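You operate a simulated robot arm through the tools that you are given. There is no shell and no other tool.

Carry out the task below with a simulated robot arm. There is one attempt and no reset: what you move stays moved.

Task
Take the carton marked spare lids on the top of the bench marked fittings and put it away on the shelf marked three. Take the green strainer with blue band and leave it in the purple bin with teal band. Open the drawer marked rings, fetch the narrow green sleeve with blue band and set it in the inside of the drawer marked rings, then shut the rings. Put the teal pack with blue band on top of the wide orange sleeve with blue band. Take the green holed cube with teal tab and put it in the grey tray with teal band. Put the green cap with blue band in the inside of the wash stand sink. Open the drawer marked plugs. The order is free. Set down upright: carton marked spare lids, teal pack with blue band.

The check looks at the end state, three seconds after you hand in, the way a careful person would. Anything else that was tipped, shoved, dropped, spilled or broken makes it a failure. Lids that push on must go on centred and level and be pressed home; caps that screw on are set level and turned clockwise until they are tight.

Robot
A 7-joint arm with a two-finger parallel gripper on a trunk, on a base that moves. Base frame: it is fixed to the floor where the robot stands at the start and does not move with it; the origin is under the middle of the robot, x ahead of it, y to its left, z up; the surface under the hand at the start is at about z = 80. Units: cm, degrees, N and s.
With the tool pointing down near the work surface it reaches from about 36 to 86 cm from the robot's upright axis, wherever it stands. Its first joint turns from -166.0 to 166.0 degrees. Places, roughly: carton marked spare lids [50, 0, 75]; drawer marked plugs [50, -380, 70]; drawer marked rings [50, 40, 70]; green cap with blue band (5x5x4 cm) [40, -390, 80]; green holed cube with teal tab (4x6x2 cm) [40, -280, 80]; green strainer with blue band (5x5x8 cm) [40, -30, 80]; grey tray with teal band (39x20x5 cm) [60, -230, 30]; inside of the drawer marked rings [60, 40, 70]; inside of the wash stand sink [-170, -30, 70]; narrow green sleeve with blue band (4x4x5 cm) [40, 30, 80]; purple bin with teal band (15x18x8 cm) [50, -270, 30]; shelf marked three [-130, -870, 100]; teal pack with blue band (4x4x5 cm) [80, 40, 80]; wide orange sleeve with blue band (5x5x5 cm) [50, 30, 80]. Payload 3.43 kg.
Tool frame: the origin (TCP) lies between the finger pads and is the grasp point; the fingertips stand 3.4 cm ahead of it; z points along the fingers, y is the line along which they close. Largest opening 12.8 cm; finger width 2.4, thickness 1.2; the body of the gripper, 4.8 by 13 cm, starts 9.6 cm behind the TCP.
Orientation is that of the tool frame in the base frame, as a unit quaternion [w, x, y, z]. With the fingers straight down and closing along the base's y, the tool's x points along the base's -x, its y along +y and its z along -z.

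Tools
- The arm moves only by the tool apply_moves. Its argument "motion" is a list of rows, each a list of 3 entries, a list of its own where there are three numbers: the shift along the tool's x, y, z in units of 25 mm (1.0 is 25 mm), then the turn, a rotation vector about the tool's x, y, z in units of 4 degrees (1.0 is 4 degrees), then the gripper command, from -1 (shut) to 1 (fully open), values between in proportion. In form: [[[tx, ty, tz], [rx, ry, rz], gripper], ...]. A call has 1 to 20 rows; each row shifts and turns the commanded pose from where the row before left it, along the tool's axes as they then stand. A call with a number of a shift or a turn outside -1 to 1 is refused whole. Each row takes 0.2 s and may step no farther than 5 cm and 8.6 degrees from the row before; otherwise, or with a gripper value out of range, the whole call is refused. Where a pose cannot be reached the arm comes as near as it can. A force on the tool above 40 N (or 10 N above the force at the start of the call, whichever is more), or a blocked arm, ends the call early, and 0.2 s more pass. The fingers move at their own pace (about 15.3 cm/s each) and stop on an object; they squeeze with about 26 N. The grip force told is the motor's: it shows also when the fingers shut on nothing. Time passes only in rows, and 0.2 s behind the last, so rows that do not move let the fingers close. It gives the time, the measured TCP pose, the force on the tool (base axes), the opening and the grip force at its end, in the units of the frame above (readings bear some noise), with the torque about the TCP (base axes, N m) and any sound that the robot's microphone picked up.
- Cameras (640 x 400 px; columns grow to the right, rows downward): "scene" is now at [16.82, 2.32, 154.08]; the picture's right is [0.34, -0.94, 0.00], its down [-0.80, -0.29, -0.52] and it looks along [0.49, 0.18, -0.85] (base axes); focal length 281 px, centre (320, 200). "wrist" rides on the gripper at [7.6, -1.1, -16] in the tool frame; the picture's right is [0.15, 0.99, 0.00], its down [-0.88, 0.13, -0.46] and it looks along [-0.45, 0.07, 0.89] (tool axes); focal length 234 px, centre (320, 200). There is no depth. A picture from a camera that has moved, and an enlarged one, comes with that camera's place and axes in the base frame and with its lens.
- get_image(camera): a new picture of that camera. It takes no simulated time.
- roll_base(legs): drives the robot by 1 to 6 legs, each [ahead, turn to the left] in cm and degrees, along the robot's own axes; the way and the turn of a leg run together, so that a leg with both is an arc; at most 150 cm and 180 degrees a leg. The arm and the cameras ride along, it lands a little off, and it stops where it bumps. It gives what a move gives.
- head_to(pan, tilt): turns the head with the scene camera to pan (to the left, within 132 degrees either way) and tilt (down, from -29 to 69), counted from straight ahead of the robot. It gives what a move gives.
- close_up(camera, box): a new picture of the part [left, top, right, bottom] of that camera's present view, enlarged. It takes no simulated time.
- finish_job(): hands the job in; it is judged then, once.

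Nothing tells you exact positions but the pictures and the camera data. Unless the task says otherwise, let go and move clear before handing in.

The tools are called after "Request:" by a JSON object that holds its "method" and its "body". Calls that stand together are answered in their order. apply_moves: Moves the arm, as the interface text tells. Its arguments: {"type":"object","properties":{"motion":{"type":"array"}},"required":["motion"]} The other tools are called the same way: roll_base (legs) drives the base; head_to (pan, tilt) turns the head that bears the scene camera; get_image (camera) takes a picture; close_up (camera, box) takes an enlarged picture of a part of a camera's view; finish_job () hands the job in.

At the start:

```text
t: 0.0
tool_pos: [41.25, 37.52, 103.85]
orientation: [0.001, 0.0, 1.0, 0.0]
contact_force: [0.1, 0.0, -0.2]
ft_torque: [0.0, -0.03, -0.01]
opening: 12.78
gripper_force: 0.0
robot x, y, heading: [-0.15, 0.0, -0.3]
head pan, tilt (commanded): [19.7, 58.4]
```

scene: 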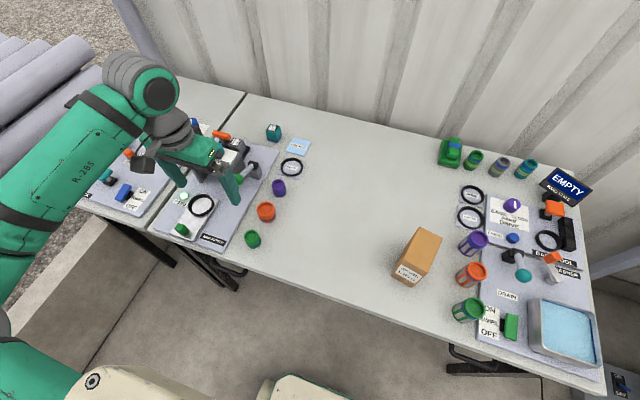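
wrist: 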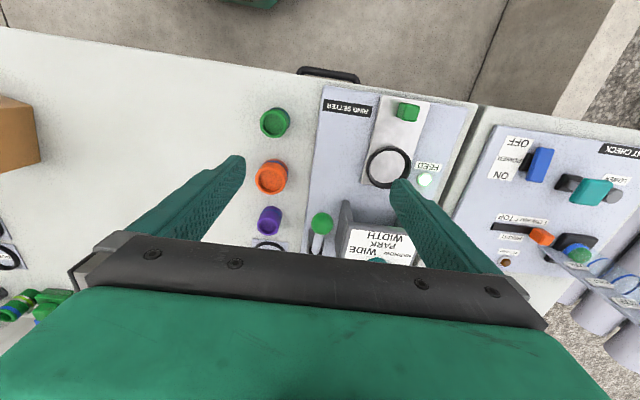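

I see a bench with the carton in the middle, a ring machine at the left with sleeves (green, orange, purple) beside it, and strainers at the right. I'll look around closer before moving.

Request:
{"method": "close_up", "body": {"camera": "scene", "box": [160, 100, 360, 260]}}

Request:
{"method": "close_up", "body": {"camera": "scene", "box": [380, 120, 620, 380]}}

Request:
{"method": "close_up", "body": {"camera": "wrist", "box": [220, 50, 480, 270]}}

```text
2.50 times, centred on (260, 180) of scene
camera zoom: at [16.82, 2.32, 154.08], right [0.34, -0.94, 0.0], down [-0.8, -0.29, -0.52], along [0.49, 0.18, -0.85], focal length 702 px, centre (470, 250)
```

zoom: 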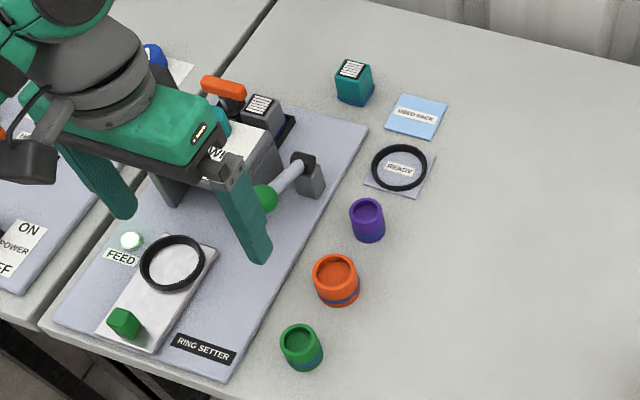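

```text
1.54 times, centred on (500, 250) of scene
camera zoom: at [16.82, 2.32, 154.08], right [0.34, -0.94, 0.0], down [-0.8, -0.29, -0.52], along [0.49, 0.18, -0.85], focal length 432 px, centre (43, 123)
```

zoom: 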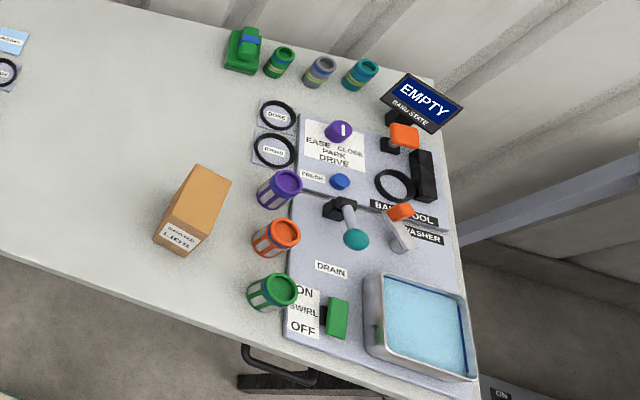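

```text
1.82 times, centred on (350, 160) of wrist
camera zoom: at [33.6, 36.47, 119.9], right [-0.15, 0.99, 0.0], down [0.88, 0.13, 0.46], along [0.45, 0.07, -0.89], focal length 426 px, centre (266, 273)
```

zoom: 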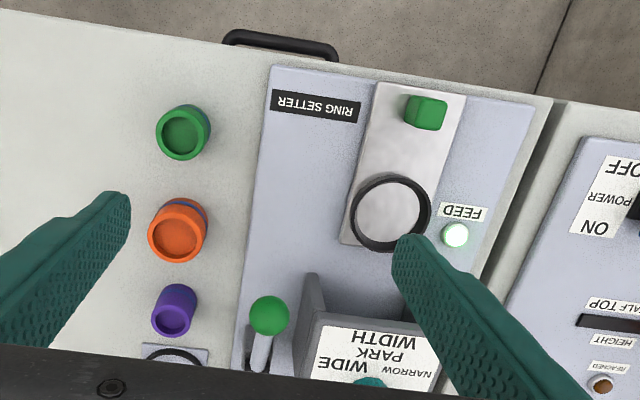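

The bench in front has the ring setter with sleeves, the carton and the washer panel with strainers. I'll turn the head to survey the surroundings.

Request:
{"method": "head_to", "body": {"pan": 0, "tilt": 45}}

Request:
{"method": "get_image", "body": {"camera": "scene"}}

Request:
{"method": "head_to", "body": {"pan": -60, "tilt": 20}}

Request:
{"method": "get_image", "body": {"camera": "scene"}}

Request:
{"method": "head_to", "body": {"pan": -125, "tilt": 20}}

Request:
{"method": "get_image", "body": {"camera": "scene"}}

Request:
{"method": "head_to", "body": {"pan": 125, "tilt": 20}}

Request:
{"method": "get_image", "body": {"camera": "scene"}}

Request:
{"method": "head_to", "body": {"pan": 50, "tilt": 40}}

Request:
{"method": "get_image", "body": {"camera": "scene"}}

```text
t: 0.8
tool_pos: [41.29, 37.58, 103.86]
orientation: [0.0, 0.0, 1.0, 0.0]
contact_force: [-1.0, -0.2, -0.5]
ft_torque: [0.02, -0.04, 0.03]
opening: 12.8
gripper_force: 0.0
robot x, y, heading: [-0.13, -0.08, -0.1]
head pan, tilt (commanded): [0.0, 45.0]
```

```text
taken
camera scene: at [18.5, 0.02, 155.84], right [0.0, -1.0, 0.0], down [-0.71, 0.0, -0.71], along [0.71, 0.0, -0.71], focal length 281 px, centre (320, 200)
```

scene: 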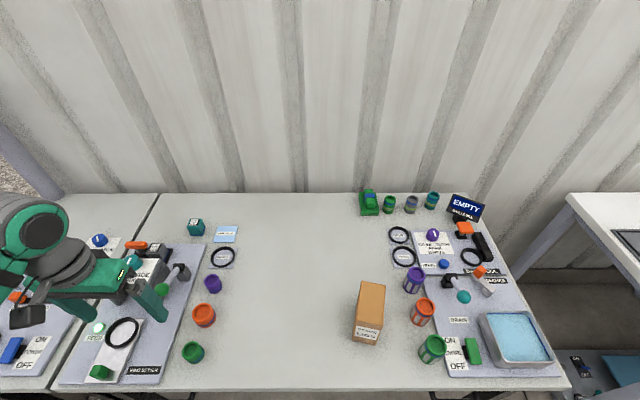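

```text
t: 2.1
tool_pos: [41.28, 37.56, 103.73]
orientation: [0.0, 0.0, 1.0, 0.0]
contact_force: [0.9, 0.3, -0.6]
ft_torque: [0.01, -0.03, 0.0]
opening: 12.81
gripper_force: 0.0
robot x, y, heading: [0.02, -0.07, -0.1]
head pan, tilt (commanded): [-60.0, 20.0]
```

```text
taken
camera scene: at [15.03, -8.04, 159.7], right [-0.87, -0.5, 0.0], down [-0.17, 0.3, -0.94], along [0.47, -0.81, -0.34], focal length 281 px, centre (320, 200)
```

scene: 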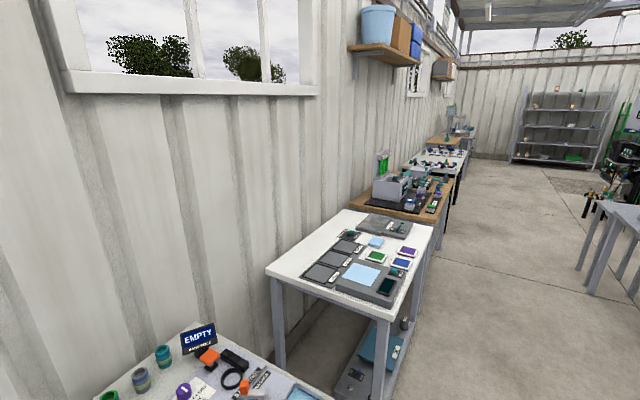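

```text
t: 3.5
tool_pos: [41.28, 37.44, 103.74]
orientation: [-0.001, 0.0, 1.0, 0.0]
contact_force: [-0.1, -0.8, -0.2]
ft_torque: [-0.02, 0.02, 0.02]
opening: 12.77
gripper_force: 0.0
robot x, y, heading: [0.39, 0.2, -0.1]
head pan, tilt (commanded): [-125.0, 20.0]
```

```text
taken
camera scene: at [5.03, -7.61, 159.71], right [-0.82, 0.57, 0.0], down [0.2, 0.28, -0.94], along [-0.54, -0.77, -0.34], focal length 281 px, centre (320, 200)
```

scene: 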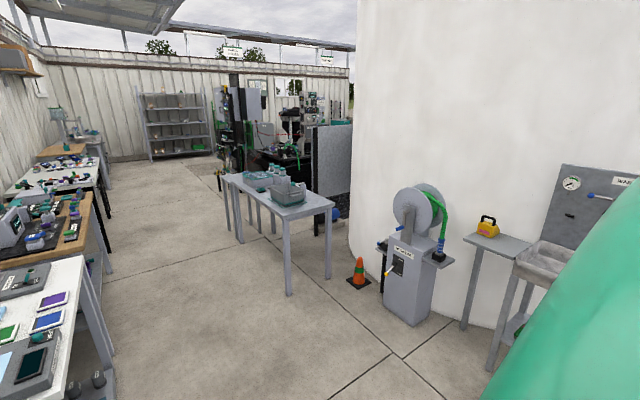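

```text
t: 7.0
tool_pos: [41.21, 37.5, 103.8]
orientation: [0.0, 0.0, 1.0, 0.0]
contact_force: [0.1, 1.1, 0.8]
ft_torque: [0.0, 0.0, -0.02]
opening: 12.8
gripper_force: 0.0
robot x, y, heading: [0.09, -0.04, -0.2]
head pan, tilt (commanded): [125.0, 20.0]
```

```text
taken
camera scene: at [5.03, 7.65, 159.71], right [0.82, 0.57, 0.0], down [0.2, -0.28, -0.94], along [-0.54, 0.77, -0.34], focal length 281 px, centre (320, 200)
```

scene: 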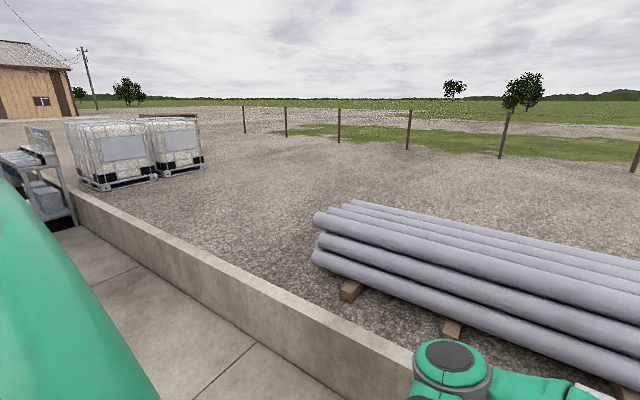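

```text
t: 8.5
tool_pos: [41.26, 37.48, 103.77]
orientation: [0.0, 0.0, 1.0, 0.0]
contact_force: [0.0, 0.4, 1.0]
ft_torque: [-0.01, -0.03, -0.02]
opening: 12.8
gripper_force: 0.1
robot x, y, heading: [0.04, -0.03, 0.1]
head pan, tilt (commanded): [50.0, 40.0]
```

```text
taken
camera scene: at [15.83, 6.54, 156.57], right [0.77, -0.64, 0.0], down [-0.41, -0.49, -0.77], along [0.49, 0.59, -0.64], focal length 281 px, centre (320, 200)
```

scene: 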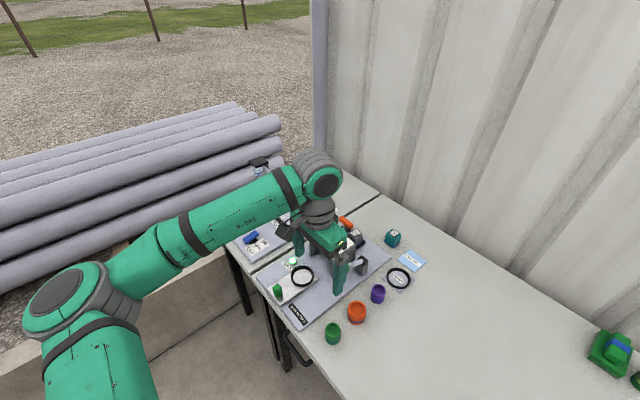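

I'll zoom in on the carton, the front of the bench and the drawers underneath.

Request:
{"method": "head_to", "body": {"pan": -20, "tilt": 60}}

Request:
{"method": "get_image", "body": {"camera": "scene"}}

Request:
{"method": "close_up", "body": {"camera": "scene", "box": [200, 150, 420, 290]}}

Request:
{"method": "head_to", "body": {"pan": 30, "tilt": 69}}

Request:
{"method": "get_image", "body": {"camera": "scene"}}

```text
t: 9.9
tool_pos: [41.28, 37.43, 103.82]
orientation: [0.0, 0.0, 1.0, 0.001]
contact_force: [0.2, 0.3, -0.1]
ft_torque: [0.01, 0.01, 0.0]
opening: 12.8
gripper_force: 0.1
robot x, y, heading: [-0.38, 0.25, -0.3]
head pan, tilt (commanded): [-20.0, 60.0]
```

```text
taken
camera scene: at [16.64, -2.26, 153.89], right [-0.34, -0.94, 0.0], down [-0.81, 0.3, -0.5], along [0.47, -0.17, -0.87], focal length 281 px, centre (320, 200)
```

scene: 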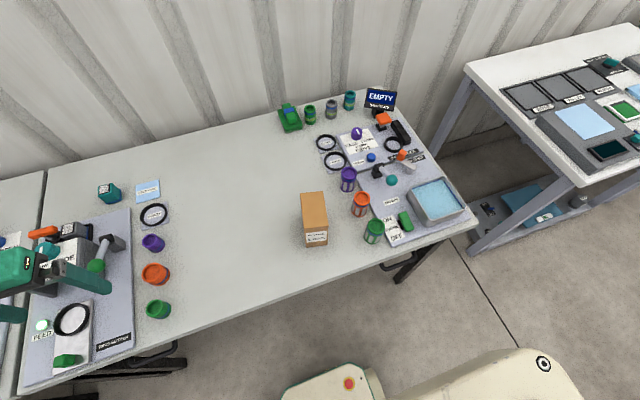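

```text
2.86 times, centred on (310, 220) of scene
camera zoom: at [16.64, -2.26, 153.89], right [-0.34, -0.94, 0.0], down [-0.81, 0.3, -0.5], along [0.47, -0.17, -0.87], focal length 803 px, centre (349, 143)
```

zoom: 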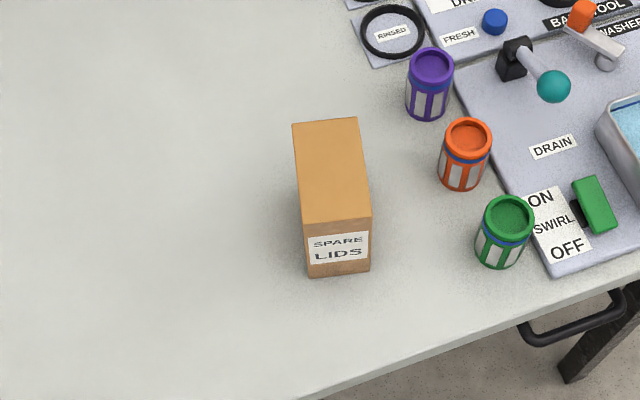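

```text
t: 11.1
tool_pos: [41.23, 37.49, 103.78]
orientation: [0.0, 0.0, 1.0, 0.0]
contact_force: [0.3, 1.1, 0.0]
ft_torque: [-0.03, 0.03, 0.01]
opening: 12.81
gripper_force: 0.0
robot x, y, heading: [-0.33, -0.27, 0.4]
head pan, tilt (commanded): [30.0, 68.8]
```

```text
taken
camera scene: at [15.22, 2.81, 152.95], right [0.5, -0.87, 0.0], down [-0.81, -0.47, -0.36], along [0.31, 0.18, -0.93], focal length 281 px, centre (320, 200)
```

scene: 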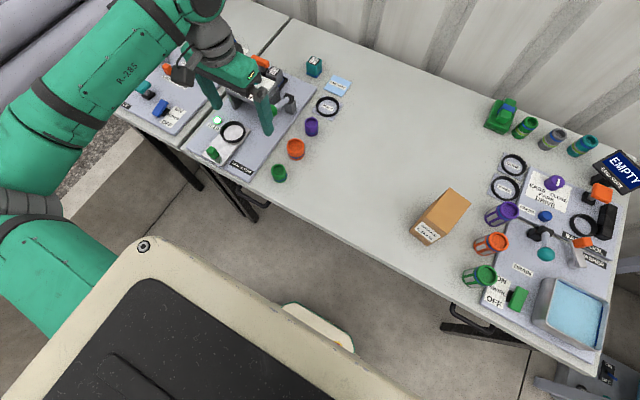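

The carton (about 10x6x13 cm) stands near [48,-12], label facing me; the sleeves are near [40,29] and [48,29], the teal pack near [77,40]. I'll back off to see the drawer fronts.

Request:
{"method": "roll_base", "body": {"legs": [[-60, 0]]}}

Request:
{"method": "head_to", "body": {"pan": 15, "tilt": 40}}

Request:
{"method": "get_image", "body": {"camera": "scene"}}

Request:
{"method": "close_up", "body": {"camera": "scene", "box": [180, 160, 400, 320]}}

Request:
{"method": "get_image", "body": {"camera": "wrist"}}

```text
t: 14.4
tool_pos: [-18.54, 37.51, 103.73]
orientation: [-0.001, 0.001, 1.0, 0.0]
contact_force: [0.3, -1.1, 0.3]
ft_torque: [-0.02, 0.0, -0.02]
opening: 12.79
gripper_force: 0.0
robot x, y, heading: [-60.04, -0.16, -0.2]
head pan, tilt (commanded): [30.0, 68.8]
```

```text
t: 15.4
tool_pos: [-18.63, 37.44, 103.7]
orientation: [0.0, 0.001, 1.0, -0.001]
contact_force: [0.2, 1.2, -0.4]
ft_torque: [0.04, -0.03, 0.0]
opening: 12.79
gripper_force: 0.1
robot x, y, heading: [-60.18, 0.1, -0.3]
head pan, tilt (commanded): [15.0, 40.0]
```

```text
taken
camera scene: at [-41.35, 2.25, 156.56], right [0.26, -0.97, 0.0], down [-0.62, -0.17, -0.77], along [0.74, 0.2, -0.64], focal length 281 px, centre (320, 200)
```

scene: 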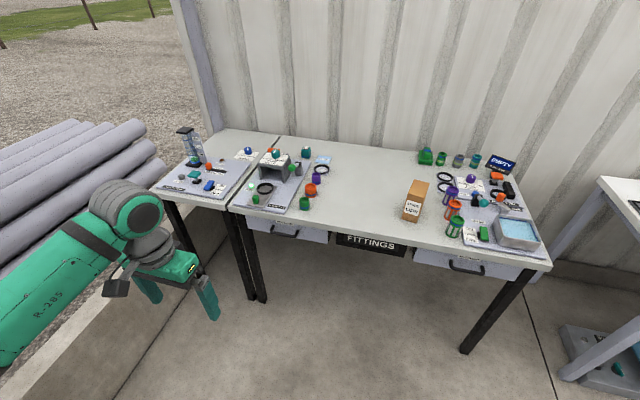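

```text
2.50 times, centred on (290, 240) of scene
camera zoom: at [-41.35, 2.25, 156.56], right [0.26, -0.97, 0.0], down [-0.62, -0.17, -0.77], along [0.74, 0.2, -0.64], focal length 702 px, centre (395, 100)
```

zoom: 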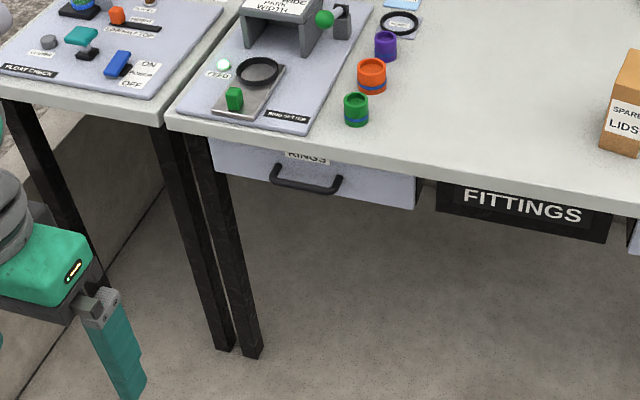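

```text
taken
camera wrist: at [-26.27, 36.47, 119.9], right [-0.14, 0.99, 0.0], down [0.88, 0.13, 0.46], along [0.45, 0.07, -0.89], focal length 234 px, centre (320, 200)
```

wrist: 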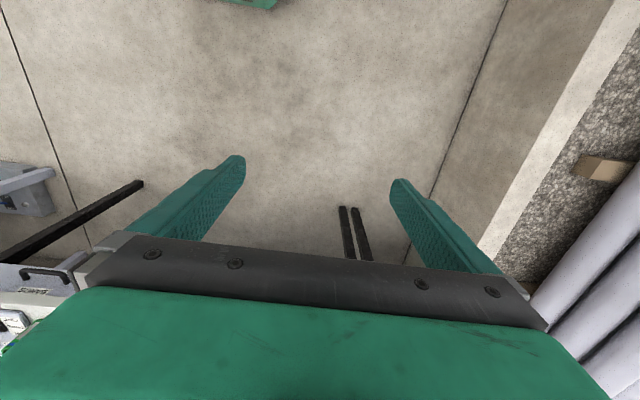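

The bench front reads FITTINGS, with the RINGS drawer at the left; its bar handle is near [32, 37.5, 71]. I'll shift the robot left to stand in front of it.

Request:
{"method": "roll_base", "body": {"legs": [[0, 48], [27, 0], [0, -48]]}}

Request:
{"method": "head_to", "body": {"pan": 10, "tilt": 40}}

Request:
{"method": "get_image", "body": {"camera": "scene"}}

Request:
{"method": "close_up", "body": {"camera": "scene", "box": [220, 130, 440, 270]}}

```text
t: 22.2
tool_pos: [-0.7, 57.79, 103.89]
orientation: [0.0, -0.003, 1.0, 0.0]
contact_force: [-0.4, 0.6, 0.6]
ft_torque: [0.03, 0.03, 0.01]
opening: 12.79
gripper_force: 0.0
robot x, y, heading: [-41.97, 20.18, 0.3]
head pan, tilt (commanded): [15.0, 40.0]
```

```text
t: 22.9
tool_pos: [-0.85, 57.95, 103.88]
orientation: [0.0, -0.003, 1.0, 0.001]
contact_force: [0.1, -0.1, -0.8]
ft_torque: [0.01, 0.02, 0.01]
opening: 12.82
gripper_force: 0.0
robot x, y, heading: [-41.86, 20.38, -0.0]
head pan, tilt (commanded): [10.0, 40.0]
```

```text
taken
camera scene: at [-23.12, 21.74, 156.57], right [0.18, -0.98, 0.0], down [-0.63, -0.11, -0.77], along [0.75, 0.14, -0.64], focal length 281 px, centre (320, 200)
```

scene: 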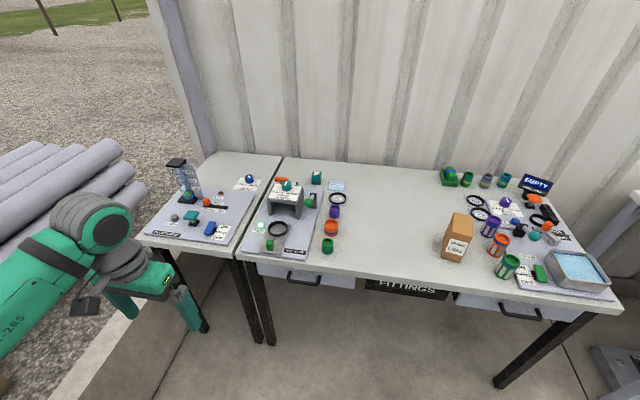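

```text
2.86 times, centred on (330, 200) of scene
camera zoom: at [-23.12, 21.74, 156.57], right [0.18, -0.98, 0.0], down [-0.63, -0.11, -0.77], along [0.75, 0.14, -0.64], focal length 803 px, centre (291, 200)
```

zoom: 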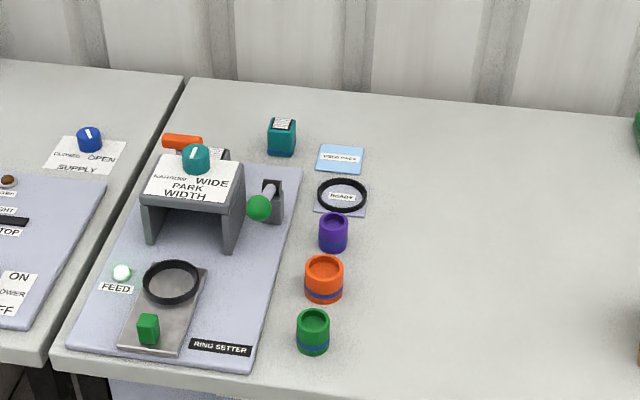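

I'll bring the hand in front of the drawer and start tilting the fingers towards the bench.

Request:
{"method": "apply_moves", "body": {"motion": [[[0, -1, 0], [0, -1, 0], 0], [[0, -1, 0], [0, -1, 0], 0], [[0, -1, 0], [0, -1, 0], 0], [[0, -1, 0], [0, -1, 0], 0], [[0, -1, 0], [0, -1, 0], 0], [[0, -1, 0], [0, -1, 0], 0], [[0, -1, 0], [0, -1, 0], 0], [[0, -1, 0], [0, -1, 0], 0], [[0, 0, 0], [0, -1, 0], 0], [[0, 0, 0], [0, -1, 0], 0], [[0, 0, 0], [0, -1, 0], 0], [[0, 0, 0], [0, -1, 0], 0], [[0, 0, 0], [0, -1, 0], 0], [[0, 0, 0], [0, -1, 0], 0], [[0, 0, 0], [0, -1, 0], 0], [[0, 0, 0], [0, -1, 0], 0], [[0, 0, 0], [0, -1, 0], 0], [[0, 0, 0], [0, -1, 0], 0], [[0, 0, 0], [0, -1, 0], 0], [[0, 0, 0], [0, -1, 0], 0]]}}

Request:
{"method": "get_image", "body": {"camera": "wrist"}}

Request:
{"method": "get_image", "body": {"camera": "scene"}}

```text
t: 27.1
tool_pos: [5.54, 43.9, 103.53]
orientation: [0.644, -0.001, 0.765, 0.002]
contact_force: [-0.6, -0.2, -0.2]
ft_torque: [0.01, -0.01, 0.0]
opening: 6.4
gripper_force: 0.0
out of reach, approached as far as the arm can: row 7, 8, 9, 10, 11, 12, 13, 14, 16
robot x, y, heading: [-41.84, 20.19, -0.0]
head pan, tilt (commanded): [10.0, 40.0]
```

```text
taken
camera wrist: at [-11.41, 42.67, 98.99], right [-0.03, 0.99, -0.14], down [-0.3, 0.13, 0.95], along [0.95, 0.07, 0.29], focal length 234 px, centre (320, 200)
```

wrist: 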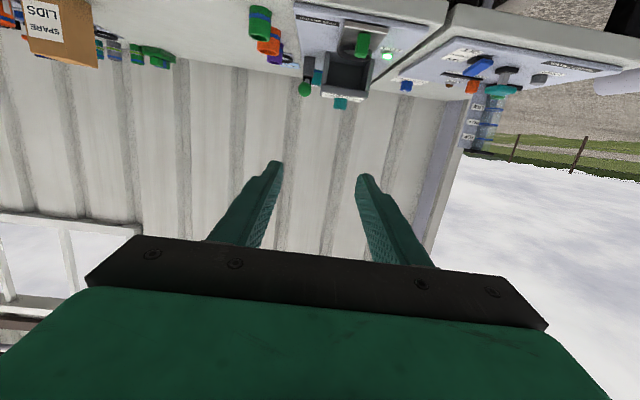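

```text
taken
camera scene: at [-23.13, 21.74, 156.57], right [0.18, -0.98, 0.0], down [-0.63, -0.11, -0.77], along [0.75, 0.14, -0.64], focal length 281 px, centre (320, 200)
```

scene: 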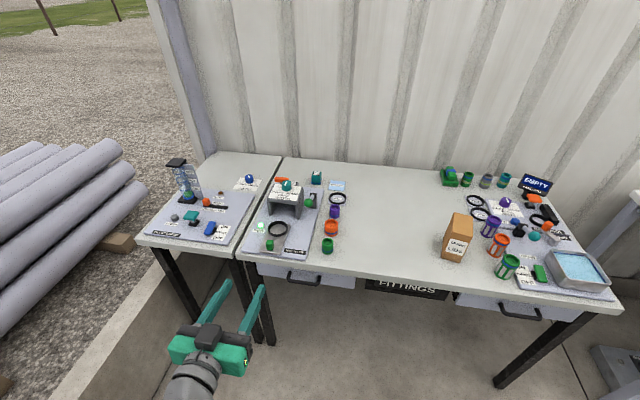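

The arm tilts forward well. Now lower in front of the drawer and level the fingers.

Request:
{"method": "apply_moves", "body": {"motion": [[[0.951, -0.182, 0.366], [0, 0, 0], 0], [[0.951, -0.182, 0.366], [0, 0, 0], 0], [[0.951, -0.182, 0.366], [0, 0, 0], 0], [[0.951, -0.182, 0.366], [0, 0, 0], 0], [[0.951, -0.182, 0.366], [0, 0, 0], 0], [[0.951, -0.182, 0.366], [0, 0, 0], 0], [[0.951, -0.182, 0.366], [0, 0, 0], 0], [[0.951, -0.182, 0.366], [0, 0, 0], 0], [[0.951, -0.182, 0.366], [0, 0, 0], 0], [[0.951, -0.182, 0.366], [0, 0, 0], 0], [[0.951, -0.182, 0.366], [0, 0, 0], 0], [[0.951, -0.182, 0.366], [0, 0, 0], 0], [[0.951, -0.182, 0.366], [0, 0, 0], 0], [[0, 0, 0], [0, -1, 0], 0], [[0, 0, 0], [0, -1, 0], 0], [[0, 0, 0], [0, -0.45, 0], 0]]}}

Request:
{"method": "get_image", "body": {"camera": "wrist"}}

```text
t: 30.4
tool_pos: [12.11, 37.86, 70.98]
orientation: [0.706, -0.002, 0.708, 0.002]
contact_force: [0.0, 0.5, 0.5]
ft_torque: [-0.01, -0.01, 0.0]
opening: 6.4
gripper_force: 0.1
robot x, y, heading: [-41.94, 20.07, 0.1]
head pan, tilt (commanded): [10.0, 40.0]
```

```text
taken
camera wrist: at [-3.91, 36.79, 63.6], right [-0.01, 0.99, -0.15], down [-0.45, 0.13, 0.88], along [0.89, 0.07, 0.45], focal length 234 px, centre (320, 200)
```

wrist: 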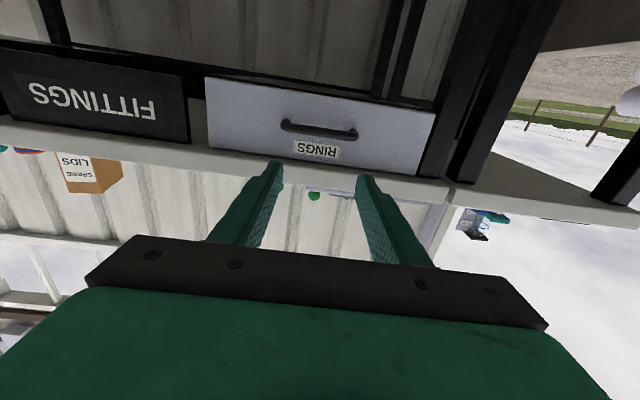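

Level, in front of the RINGS drawer. I'll zoom in on the handle to place it precisely.

Request:
{"method": "close_up", "body": {"camera": "wrist", "box": [200, 70, 440, 220]}}

Request:
{"method": "close_up", "body": {"camera": "scene", "box": [220, 230, 400, 340]}}

```text
2.67 times, centred on (320, 145) of wrist
camera zoom: at [-3.91, 36.79, 63.6], right [-0.01, 0.99, -0.15], down [-0.45, 0.13, 0.88], along [0.89, 0.07, 0.45], focal length 624 px, centre (320, 347)
```

zoom: 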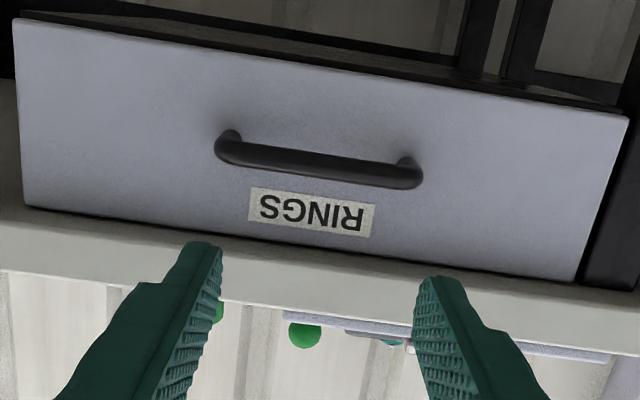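

```text
3.56 times, centred on (310, 285) of scene
camera zoom: at [-23.13, 21.72, 156.57], right [0.18, -0.98, 0.0], down [-0.63, -0.11, -0.77], along [0.75, 0.14, -0.64], focal length 999 px, centre (356, -102)
```

zoom: 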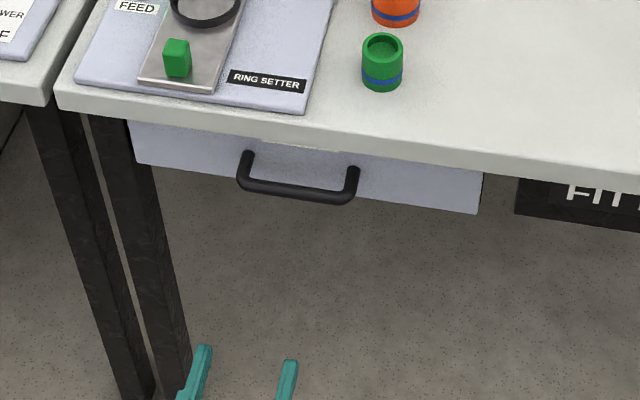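

The handle bar is at about [32.1, 38, 70.5], about 3.5 cm off the drawer front. I'll roll the gripper 90° so the fingers close vertically.

Request:
{"method": "apply_moves", "body": {"motion": [[[0, 0, 0], [0, 0, 1], 0], [[0, 0, 0], [0, 0, 1], 0], [[0, 0, 0], [0, 0, 1], 0], [[0, 0, 0], [0, 0, 1], 0], [[0, 0, 0], [0, 0, 1], 0], [[0, 0, 0], [0, 0, 1], 0], [[0, 0, 0], [0, 0, 1], 0], [[0, 0, 0], [0, 0, 1], 0], [[0, 0, 0], [0, 0, 1], 0], [[0, 0, 0], [0, 0, 1], 0], [[0, 0, 0], [0, 0, 1], 0], [[0, 0, 0], [0, 0, 1], 0], [[0, 0, 0], [0, 0, 1], 0], [[0, 0, 0], [0, 0, 1], 0], [[0, 0, 0], [0, 0, 1], 0], [[0, 0, 0], [0, 0, 1], 0], [[0, 0, 0], [0, 0, 1], 0], [[0, 0, 0], [0, 0, 1], 0], [[0, 0, 0], [0, 0, 1], 0], [[0, 0, 0], [0, 0, 1], -0.375]]}}

Request:
{"method": "get_image", "body": {"camera": "wrist"}}

```text
t: 34.6
tool_pos: [12.14, 37.49, 71.15]
orientation: [0.576, 0.405, 0.583, 0.405]
contact_force: [-0.2, 0.5, 0.3]
ft_torque: [-0.04, -0.02, -0.02]
opening: 4.0
gripper_force: 0.1
out of reach, approached as far as the arm can: row 18, 19, 20
robot x, y, heading: [-42.25, 19.95, 0.0]
head pan, tilt (commanded): [10.0, 40.0]
```

```text
taken
camera wrist: at [-3.88, 44.25, 67.77], right [0.0, 0.48, 0.88], down [-0.45, -0.78, 0.43], along [0.89, -0.4, 0.21], focal length 234 px, centre (320, 200)
```

wrist: 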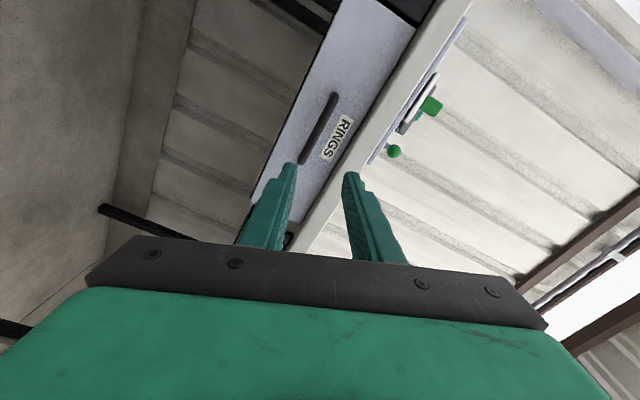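

The roll limit is reached that way, so I'll roll the other way instead.

Request:
{"method": "apply_moves", "body": {"motion": [[[0, 0, 0], [0, 0, -1], -0.375], [[0, 0, 0], [0, 0, -1], -0.375], [[0, 0, 0], [0, 0, -1], -0.375], [[0, 0, 0], [0, 0, -1], -0.375], [[0, 0, 0], [0, 0, -1], -0.375], [[0, 0, 0], [0, 0, -1], -0.375], [[0, 0, 0], [0, 0, -1], -0.375], [[0, 0, 0], [0, 0, -1], -0.375], [[0, 0, 0], [0, 0, -1], -0.375], [[0, 0, 0], [0, 0, -1], -0.375], [[0, 0, 0], [0, 0, -1], -0.375], [[0, 0, 0], [0, 0, -1], -0.375], [[0, 0, 0], [0, 0, -1], -0.375], [[0, 0, 0], [0, 0, -1], -0.375], [[0, 0, 0], [0, 0, -1], -0.375], [[0, 0, 0], [0, 0, -1], -0.375], [[0, 0, 0], [0, 0, -1], -0.375], [[0, 0, 0], [0, 0, -1], -0.375], [[0, 0, 0], [0, 0, -1], -0.375], [[0, 0, 0], [0, 0, -1], -0.375]]}}

Request:
{"method": "apply_moves", "body": {"motion": [[[0, 0, 0], [0, 0, -1], -0.375], [[0, 0, 0], [0, 0, -1], -0.375], [[0, 0, 0], [0, 0, -1], -0.375], [[0, 0, 0], [0, 0, -1], -0.375], [[0, 0, 0], [0, 0, -1], -0.375], [[0, 0, 0], [0, 0, -1], -0.375], [[0, 0, 0], [0, 0, -1], -0.375], [[0, 0, 0], [0, 0, -1], -0.375], [[0, 0, 0], [0, 0, -1], -0.375], [[0, 0, 0], [0, 0, -1], -0.375], [[0, 0, 0], [0, 0, -1], -0.375], [[0, 0, 0], [0, 0, -1], -0.375], [[0, 0, 0], [0, 0, -1], -0.375], [[0, 0, 0], [0, 0, -1], -0.375], [[0, 0, 0], [0, 0, -1], -0.375], [[0, 0, 0], [0, 0, -1], -0.375], [[0, 0, 0], [0, 0, -1], -0.375], [[0, 0, 0], [0, 0, -1], -0.375], [[0, 0, 0], [0, 0, -1], -0.375], [[0, 0, 0], [0, 0, -1], -0.375]]}}

Request:
{"method": "get_image", "body": {"camera": "wrist"}}

```text
t: 38.9
tool_pos: [12.1, 37.62, 71.1]
orientation: [0.702, -0.066, 0.707, -0.062]
contact_force: [0.1, -0.3, -0.2]
ft_torque: [-0.02, -0.01, 0.0]
opening: 4.0
gripper_force: 0.0
robot x, y, heading: [-42.06, 19.91, 0.3]
head pan, tilt (commanded): [10.0, 40.0]
```

```text
t: 43.0
tool_pos: [12.23, 37.53, 71.22]
orientation: [-0.498, 0.504, -0.5, 0.499]
contact_force: [-0.3, -0.3, 0.3]
ft_torque: [0.0, 0.0, 0.04]
opening: 4.0
gripper_force: 0.0
robot x, y, heading: [-41.68, 20.45, 0.2]
head pan, tilt (commanded): [10.0, 40.0]
```

```text
taken
camera wrist: at [-3.76, 29.97, 72.62], right [-0.01, -0.15, -0.99], down [-0.46, 0.88, -0.13], along [0.89, 0.45, -0.08], focal length 234 px, centre (320, 200)
```

wrist: 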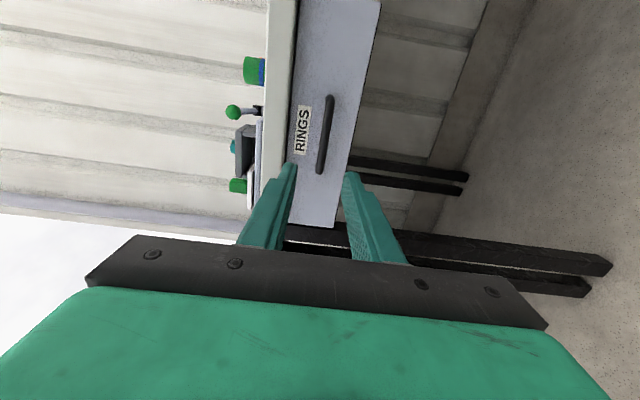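

Fingers now close vertically with the bar ahead. Advance so the fingertips straddle the bar.

Request:
{"method": "apply_moves", "body": {"motion": [[[0, 0.32, 0.5], [0, 0, 0], -0.375], [[0, 0, 1], [0, 0, 0], -0.375], [[0, 0, 1], [0, 0, 0], -0.375], [[0, 0, 1], [0, 0, 0], -0.375], [[0, 0, 1], [0, 0, 0], -0.375], [[0, 0, 1], [0, 0, 0], -0.375]]}}

Request:
{"method": "get_image", "body": {"camera": "wrist"}}

Request:
{"method": "close_up", "body": {"camera": "scene", "box": [220, 230, 400, 340]}}

```text
t: 44.5
tool_pos: [25.91, 37.57, 70.45]
orientation: [-0.497, 0.505, -0.5, 0.497]
contact_force: [-0.3, -0.2, 0.0]
ft_torque: [0.01, -0.01, 0.0]
opening: 3.97
gripper_force: 0.1
robot x, y, heading: [-41.71, 20.51, 0.1]
head pan, tilt (commanded): [10.0, 40.0]
```

```text
taken
camera wrist: at [9.92, 30.04, 71.8], right [-0.01, -0.15, -0.99], down [-0.46, 0.88, -0.13], along [0.89, 0.46, -0.08], focal length 234 px, centre (320, 200)
```

wrist: 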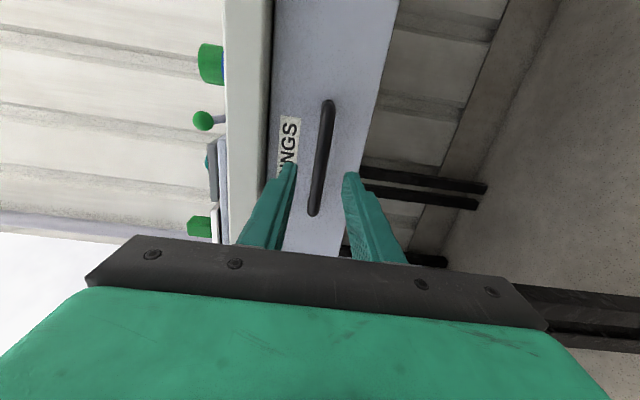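

```text
3.56 times, centred on (310, 285) of scene
camera zoom: at [-23.13, 21.72, 156.57], right [0.18, -0.98, 0.0], down [-0.63, -0.11, -0.77], along [0.75, 0.14, -0.64], focal length 999 px, centre (356, -102)
```

zoom: 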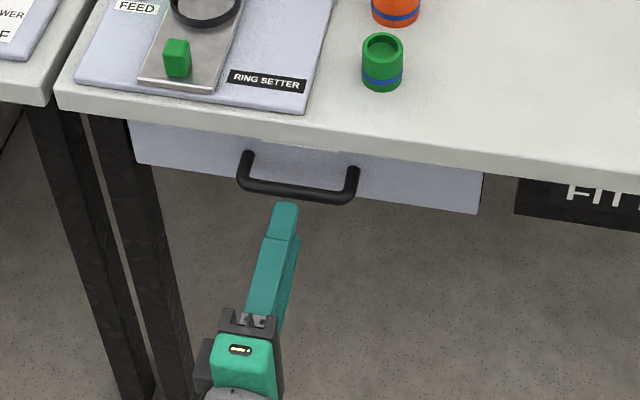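

Request:
{"method": "apply_moves", "body": {"motion": [[[0, 0, 1], [0, 0, 0], -0.375], [[0, 0, 1], [0, 0, 0], -0.375], [[0, 0, 0], [0, 0, 0], -1], [[0, 0, 0], [0, 0, 0], -1], [[0, 0, 0], [0, 0, 0], -1]]}}

Request:
{"method": "close_up", "body": {"camera": "scene", "box": [220, 230, 400, 340]}}

```text
t: 45.6
tool_pos: [30.79, 37.55, 70.16]
orientation: [-0.499, 0.504, -0.499, 0.498]
contact_force: [1.5, -0.7, -1.2]
ft_torque: [0.44, 0.03, 0.06]
opening: 1.37
gripper_force: 44.9
robot x, y, heading: [-42.34, 20.43, 0.0]
head pan, tilt (commanded): [10.0, 40.0]
```

```text
3.56 times, centred on (310, 285) of scene
camera zoom: at [-23.11, 21.72, 156.56], right [0.18, -0.98, 0.0], down [-0.63, -0.11, -0.77], along [0.75, 0.14, -0.64], focal length 999 px, centre (356, -102)
```

zoom: 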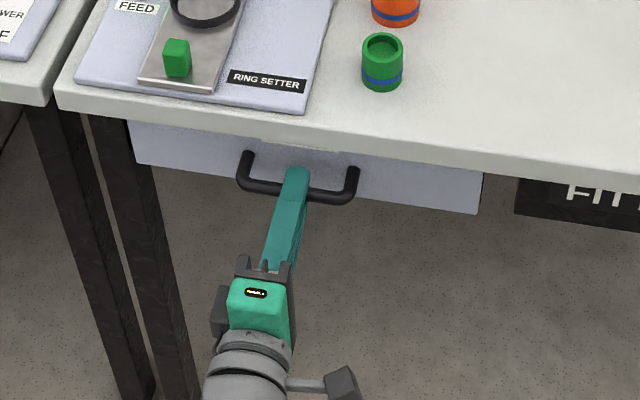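

The bar is gripped. Pull the drawer out slowly.

Request:
{"method": "apply_moves", "body": {"motion": [[[0, 0, -0.4], [0, 0, 0], -1], [[0, 0, -0.6], [0, 0, 0], -1], [[0, 0, -0.8], [0, 0, 0], -1], [[0, 0, -0.8], [0, 0, 0], -1], [[0, 0, -0.8], [0, 0, 0], -1], [[0, 0, -0.8], [0, 0, 0], -1]]}}

Request:
{"method": "get_image", "body": {"camera": "scene"}}

```text
t: 47.0
tool_pos: [20.37, 37.56, 70.29]
orientation: [-0.497, 0.505, -0.5, 0.498]
contact_force: [0.9, -3.8, 0.5]
ft_torque: [0.38, -0.02, 0.09]
opening: 1.37
gripper_force: 45.1
robot x, y, heading: [-41.68, 20.49, 0.3]
head pan, tilt (commanded): [10.0, 40.0]
```

```text
taken
camera scene: at [-23.12, 21.71, 156.57], right [0.18, -0.98, 0.0], down [-0.63, -0.11, -0.77], along [0.75, 0.14, -0.64], focal length 281 px, centre (320, 200)
```

scene: 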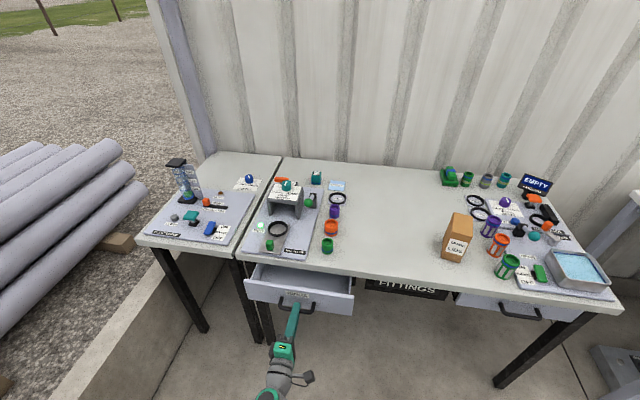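

The drawer is sliding out cleanly. A bit more, then release and back off.

Request:
{"method": "apply_moves", "body": {"motion": [[[0, 0, -0.8], [0, 0, 0], -1], [[0, 0, -0.8], [0, 0, 0], -1], [[0, 0, -0.8], [0, 0, 0], -1], [[0, 0, -0.6], [0, 0, 0], -1], [[0, 0, 0], [0, 0, 0], -1]]}}

Request:
{"method": "apply_moves", "body": {"motion": [[[0, 0, 0], [0, 0, 0], -0.375], [[0, 0, 0], [0, 0, 0], -0.375]]}}

Request:
{"method": "get_image", "body": {"camera": "scene"}}

Request:
{"method": "close_up", "body": {"camera": "scene", "box": [220, 210, 400, 340]}}

```text
t: 48.2
tool_pos: [13.01, 37.61, 70.36]
orientation: [-0.498, 0.504, -0.5, 0.498]
contact_force: [-1.1, -2.9, -5.7]
ft_torque: [0.37, 0.13, 0.06]
opening: 1.36
gripper_force: 45.6
robot x, y, heading: [-42.05, 20.13, -0.0]
head pan, tilt (commanded): [10.0, 40.0]
```

```text
t: 48.9
tool_pos: [12.82, 37.64, 70.34]
orientation: [-0.499, 0.503, -0.5, 0.498]
contact_force: [-0.3, 0.2, -0.3]
ft_torque: [-0.04, 0.01, -0.02]
opening: 3.98
gripper_force: 0.1
robot x, y, heading: [-42.12, 20.41, 0.4]
head pan, tilt (commanded): [10.0, 40.0]
```

```text
taken
camera scene: at [-23.12, 21.72, 156.57], right [0.18, -0.98, 0.0], down [-0.63, -0.11, -0.77], along [0.75, 0.14, -0.64], focal length 281 px, centre (320, 200)
```

scene: 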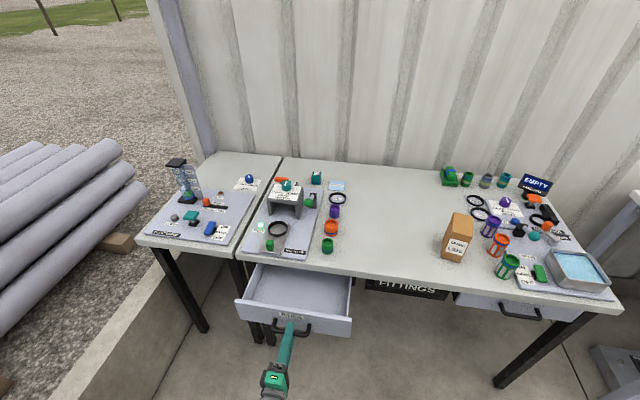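

```text
3.08 times, centred on (310, 275) of scene
camera zoom: at [-23.12, 21.72, 156.57], right [0.18, -0.98, 0.0], down [-0.63, -0.11, -0.77], along [0.75, 0.14, -0.64], focal length 865 px, centre (351, -31)
```

zoom: 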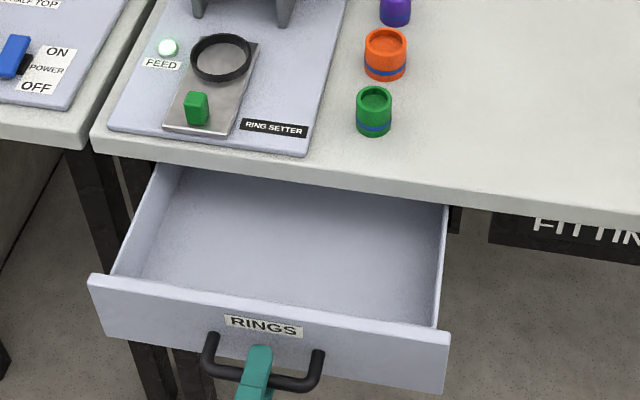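

The drawer is open about 18 cm and empty. I'll back the fingers off the handle, lift, and turn the hand to point down.

Request:
{"method": "apply_moves", "body": {"motion": [[[0, 0, -1], [0, 0, 0], -0.375], [[0, 0, -1], [0, 0, 0], -0.375], [[0, -1, -0.3], [0, 0, 0], -0.375], [[0, -1, 0], [0, 0, 0], -0.375], [[0, -1, 0], [0, 0, 0], -0.375], [[0, -1, 0], [0, 0, 0], -0.375], [[0, -1, 0], [0, 0, 0], -0.375], [[0, -1, 0], [0, 0, 0], -0.375], [[0, -1, 0], [0, 0, 0], -0.375], [[0, -1, 0], [0, 0, 0], -0.375], [[0, -1, 0], [0, 0, 0], -0.375], [[0, -1, 0], [0, 0, 0], -0.375], [[0, -1, 0], [0, 0, 0], -0.375], [[0, -1, 0], [0, 0, 0], -0.375]]}}

Request:
{"method": "apply_moves", "body": {"motion": [[[0, 0, 1], [0, 0, 0], 0], [[0, 0, 1], [0, 0, 0], 0], [[0, 0, 0], [-1, 1, 1], 0], [[0, 0, 0], [-1, 1, 1], 0], [[0, 0, 0], [-1, 1, 1], 0], [[0, 0, 0], [-1, 1, 1], 0], [[0, 0, 0], [-1, 1, 1], 0], [[0, 0, 0], [-1, 1, 1], 0], [[0, 0, 0], [-1, 1, 1], 0], [[0, 0, 0], [-1, 1, 1], 0], [[0, 0, 0], [-1, 1, 1], 0], [[0, 0, 0], [-1, 1, 1], 0], [[0, 0, 0], [-1, 1, 1], 0], [[0, 0, 0], [-1, 1, 1], 0], [[0, 0, 0], [-1, 1, 1], 0], [[0, 0, 0], [-1, 1, 1], 0], [[0, 0, 0], [-1, 1, 1], 0], [[0, 0, 0], [-1, 1, 1], 0], [[0, 0, 0], [-1, 1, 1], 0]]}}

Request:
{"method": "get_image", "body": {"camera": "wrist"}}

Request:
{"method": "get_image", "body": {"camera": "scene"}}

```text
t: 51.9
tool_pos: [7.42, 37.86, 100.45]
orientation: [-0.498, 0.505, -0.499, 0.499]
contact_force: [0.3, -0.3, -0.3]
ft_torque: [-0.01, -0.02, 0.0]
opening: 3.99
gripper_force: 0.1
robot x, y, heading: [-41.85, 19.87, 0.4]
head pan, tilt (commanded): [10.0, 40.0]
```

```text
t: 55.9
tool_pos: [12.51, 37.64, 100.46]
orientation: [0.006, -0.014, 1.0, -0.012]
contact_force: [0.0, 0.7, -0.6]
ft_torque: [-0.03, 0.01, -0.01]
opening: 6.42
gripper_force: 0.1
robot x, y, heading: [-41.84, 20.23, 0.3]
head pan, tilt (commanded): [10.0, 40.0]
```

```text
taken
camera wrist: at [4.58, 36.86, 116.4], right [-0.17, 0.98, -0.03], down [0.87, 0.17, 0.46], along [0.46, 0.06, -0.89], focal length 234 px, centre (320, 200)
```

wrist: 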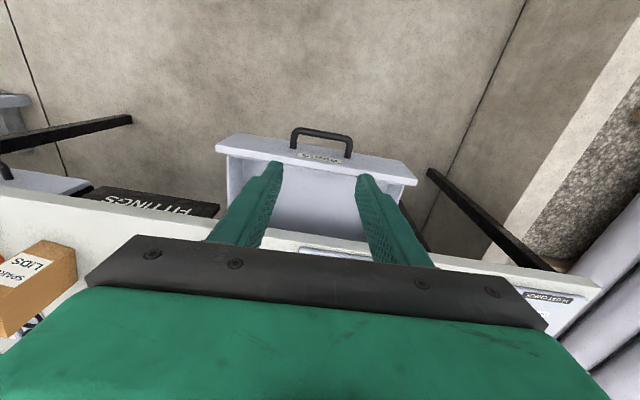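

```text
taken
camera scene: at [-23.12, 21.74, 156.57], right [0.18, -0.98, 0.0], down [-0.63, -0.11, -0.77], along [0.75, 0.14, -0.64], focal length 281 px, centre (320, 200)
```

scene: 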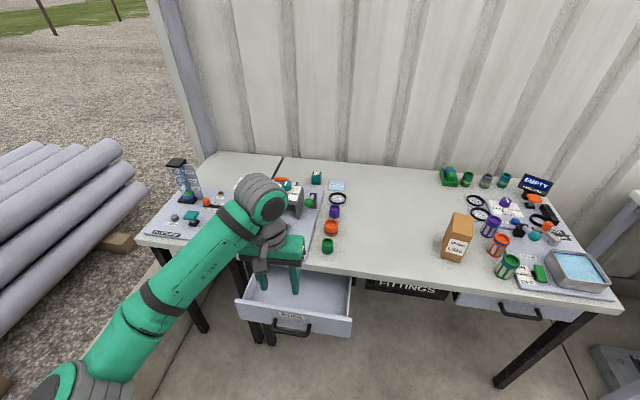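

Hand points down above the drawer. Move over the green sleeve and refine with the wrist camera.

Request:
{"method": "apply_moves", "body": {"motion": [[[-0.9, -0.27, 0], [-0.34, 0.17, 0.4], 0], [[-0.9, -0.27, 0], [0, 0, 0], 0], [[-0.9, -0.27, 0], [0, 0, 0], 0], [[-0.9, -0.27, 0], [0, 0, 0], 0], [[-0.9, -0.27, 0], [0, 0, 0], 0], [[-0.9, -0.27, 0], [0, 0, 0], 0], [[-0.9, -0.27, 0], [0, 0, 0], 0], [[-0.9, -0.27, 0], [0, 0, 0], 0], [[-0.9, -0.27, 0], [0, 0, 0], 0], [[-0.9, -0.27, 0], [0, 0, 0], 0], [[-0.9, -0.27, 0], [0, 0, 0], 0], [[-0.9, 0, 0], [0, 0, 0], 0]]}}

Request:
{"method": "get_image", "body": {"camera": "wrist"}}

Request:
{"method": "close_up", "body": {"camera": "scene", "box": [240, 160, 420, 280]}}

```text
t: 58.5
tool_pos: [39.39, 30.21, 100.44]
orientation: [0.002, 0.0, 1.0, -0.001]
contact_force: [-0.6, 0.7, -0.1]
ft_torque: [0.0, 0.01, 0.02]
opening: 6.38
gripper_force: 0.1
robot x, y, heading: [-41.86, 20.16, 0.5]
head pan, tilt (commanded): [10.0, 40.0]
```

```text
taken
camera wrist: at [31.73, 29.24, 116.55], right [-0.15, 0.99, 0.0], down [0.88, 0.13, 0.46], along [0.45, 0.06, -0.89], focal length 234 px, centre (320, 200)
```

wrist: 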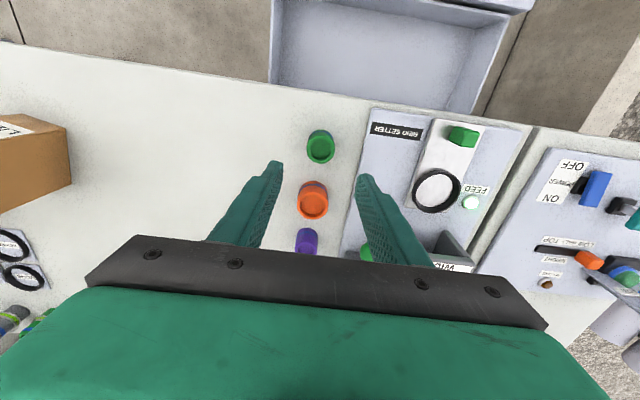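

```text
3.33 times, centred on (330, 220) of scene
camera zoom: at [-23.12, 21.74, 156.56], right [0.18, -0.98, 0.0], down [-0.63, -0.11, -0.77], along [0.75, 0.14, -0.64], focal length 937 px, centre (287, 133)
```

zoom: 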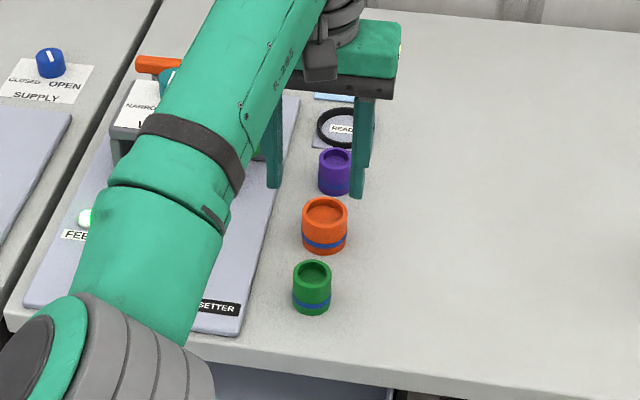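

The green sleeve is at about [39.8, 30.4]. Descend and grip it.

Request:
{"method": "apply_moves", "body": {"motion": [[[-0.16, 0.06, 1], [0, 0, 0], 0], [[0, 0, 1], [0, 0, 0], 0], [[0, 0, 1], [0, 0, 0], 0], [[0, 0, 1], [0, 0, 0], 0]]}}

Request:
{"method": "get_image", "body": {"camera": "wrist"}}

Request:
{"method": "close_up", "body": {"camera": "scene", "box": [240, 160, 420, 280]}}

```text
t: 59.5
tool_pos: [39.82, 30.48, 90.56]
orientation: [0.002, -0.001, 1.0, -0.001]
contact_force: [-0.3, 0.1, -0.7]
ft_torque: [0.03, -0.03, 0.03]
opening: 6.37
gripper_force: 0.0
robot x, y, heading: [-41.47, 20.32, -0.0]
head pan, tilt (commanded): [10.0, 40.0]
```

```text
taken
camera wrist: at [32.22, 29.41, 106.57], right [-0.15, 0.99, 0.0], down [0.88, 0.13, 0.46], along [0.45, 0.06, -0.89], focal length 234 px, centre (320, 200)
```

wrist: 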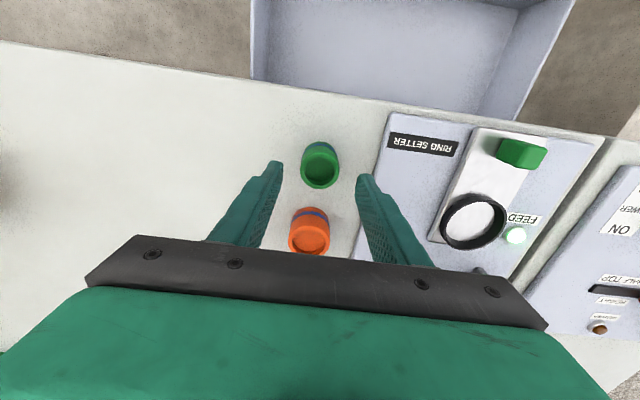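

```text
3.33 times, centred on (330, 220) of scene
camera zoom: at [-23.12, 21.73, 156.56], right [0.18, -0.98, 0.0], down [-0.63, -0.11, -0.77], along [0.75, 0.14, -0.64], focal length 937 px, centre (287, 133)
```

zoom: 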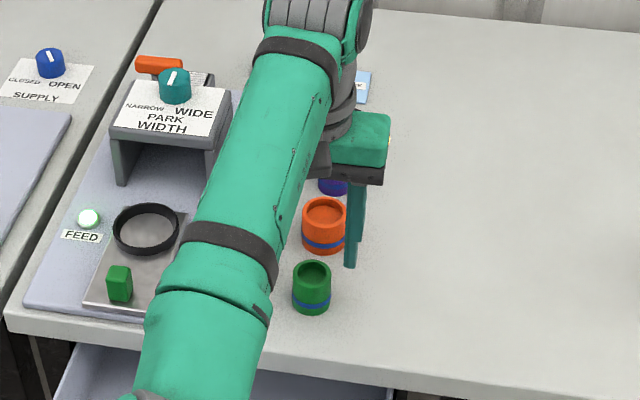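

Request:
{"method": "apply_moves", "body": {"motion": [[[-0.06, -0.02, 1], [0, 0, 0], 0], [[0, 0, 1], [0, 0, 0], 0], [[0, 0, 0.5], [0, 0, 0], 0], [[0, 0, 0], [0, 0, 0], -1], [[0, 0, 0], [0, 0, 0], -1], [[0, 0, 0], [0, 0, 0], -1]]}}

Request:
{"method": "get_image", "body": {"camera": "wrist"}}

```text
t: 60.9
tool_pos: [39.92, 30.3, 84.27]
orientation: [0.002, 0.002, 1.0, -0.002]
contact_force: [0.3, -0.1, 0.1]
ft_torque: [0.0, 0.0, 0.02]
opening: 3.86
gripper_force: 26.1
robot x, y, heading: [-41.78, 20.47, 0.3]
head pan, tilt (commanded): [10.0, 40.0]
```

```text
taken
camera wrist: at [32.4, 29.29, 100.32], right [-0.15, 0.99, 0.0], down [0.88, 0.13, 0.46], along [0.45, 0.06, -0.89], focal length 234 px, centre (320, 200)
```

wrist: 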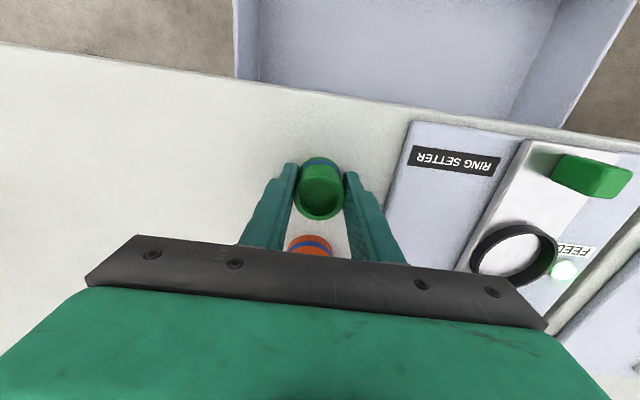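

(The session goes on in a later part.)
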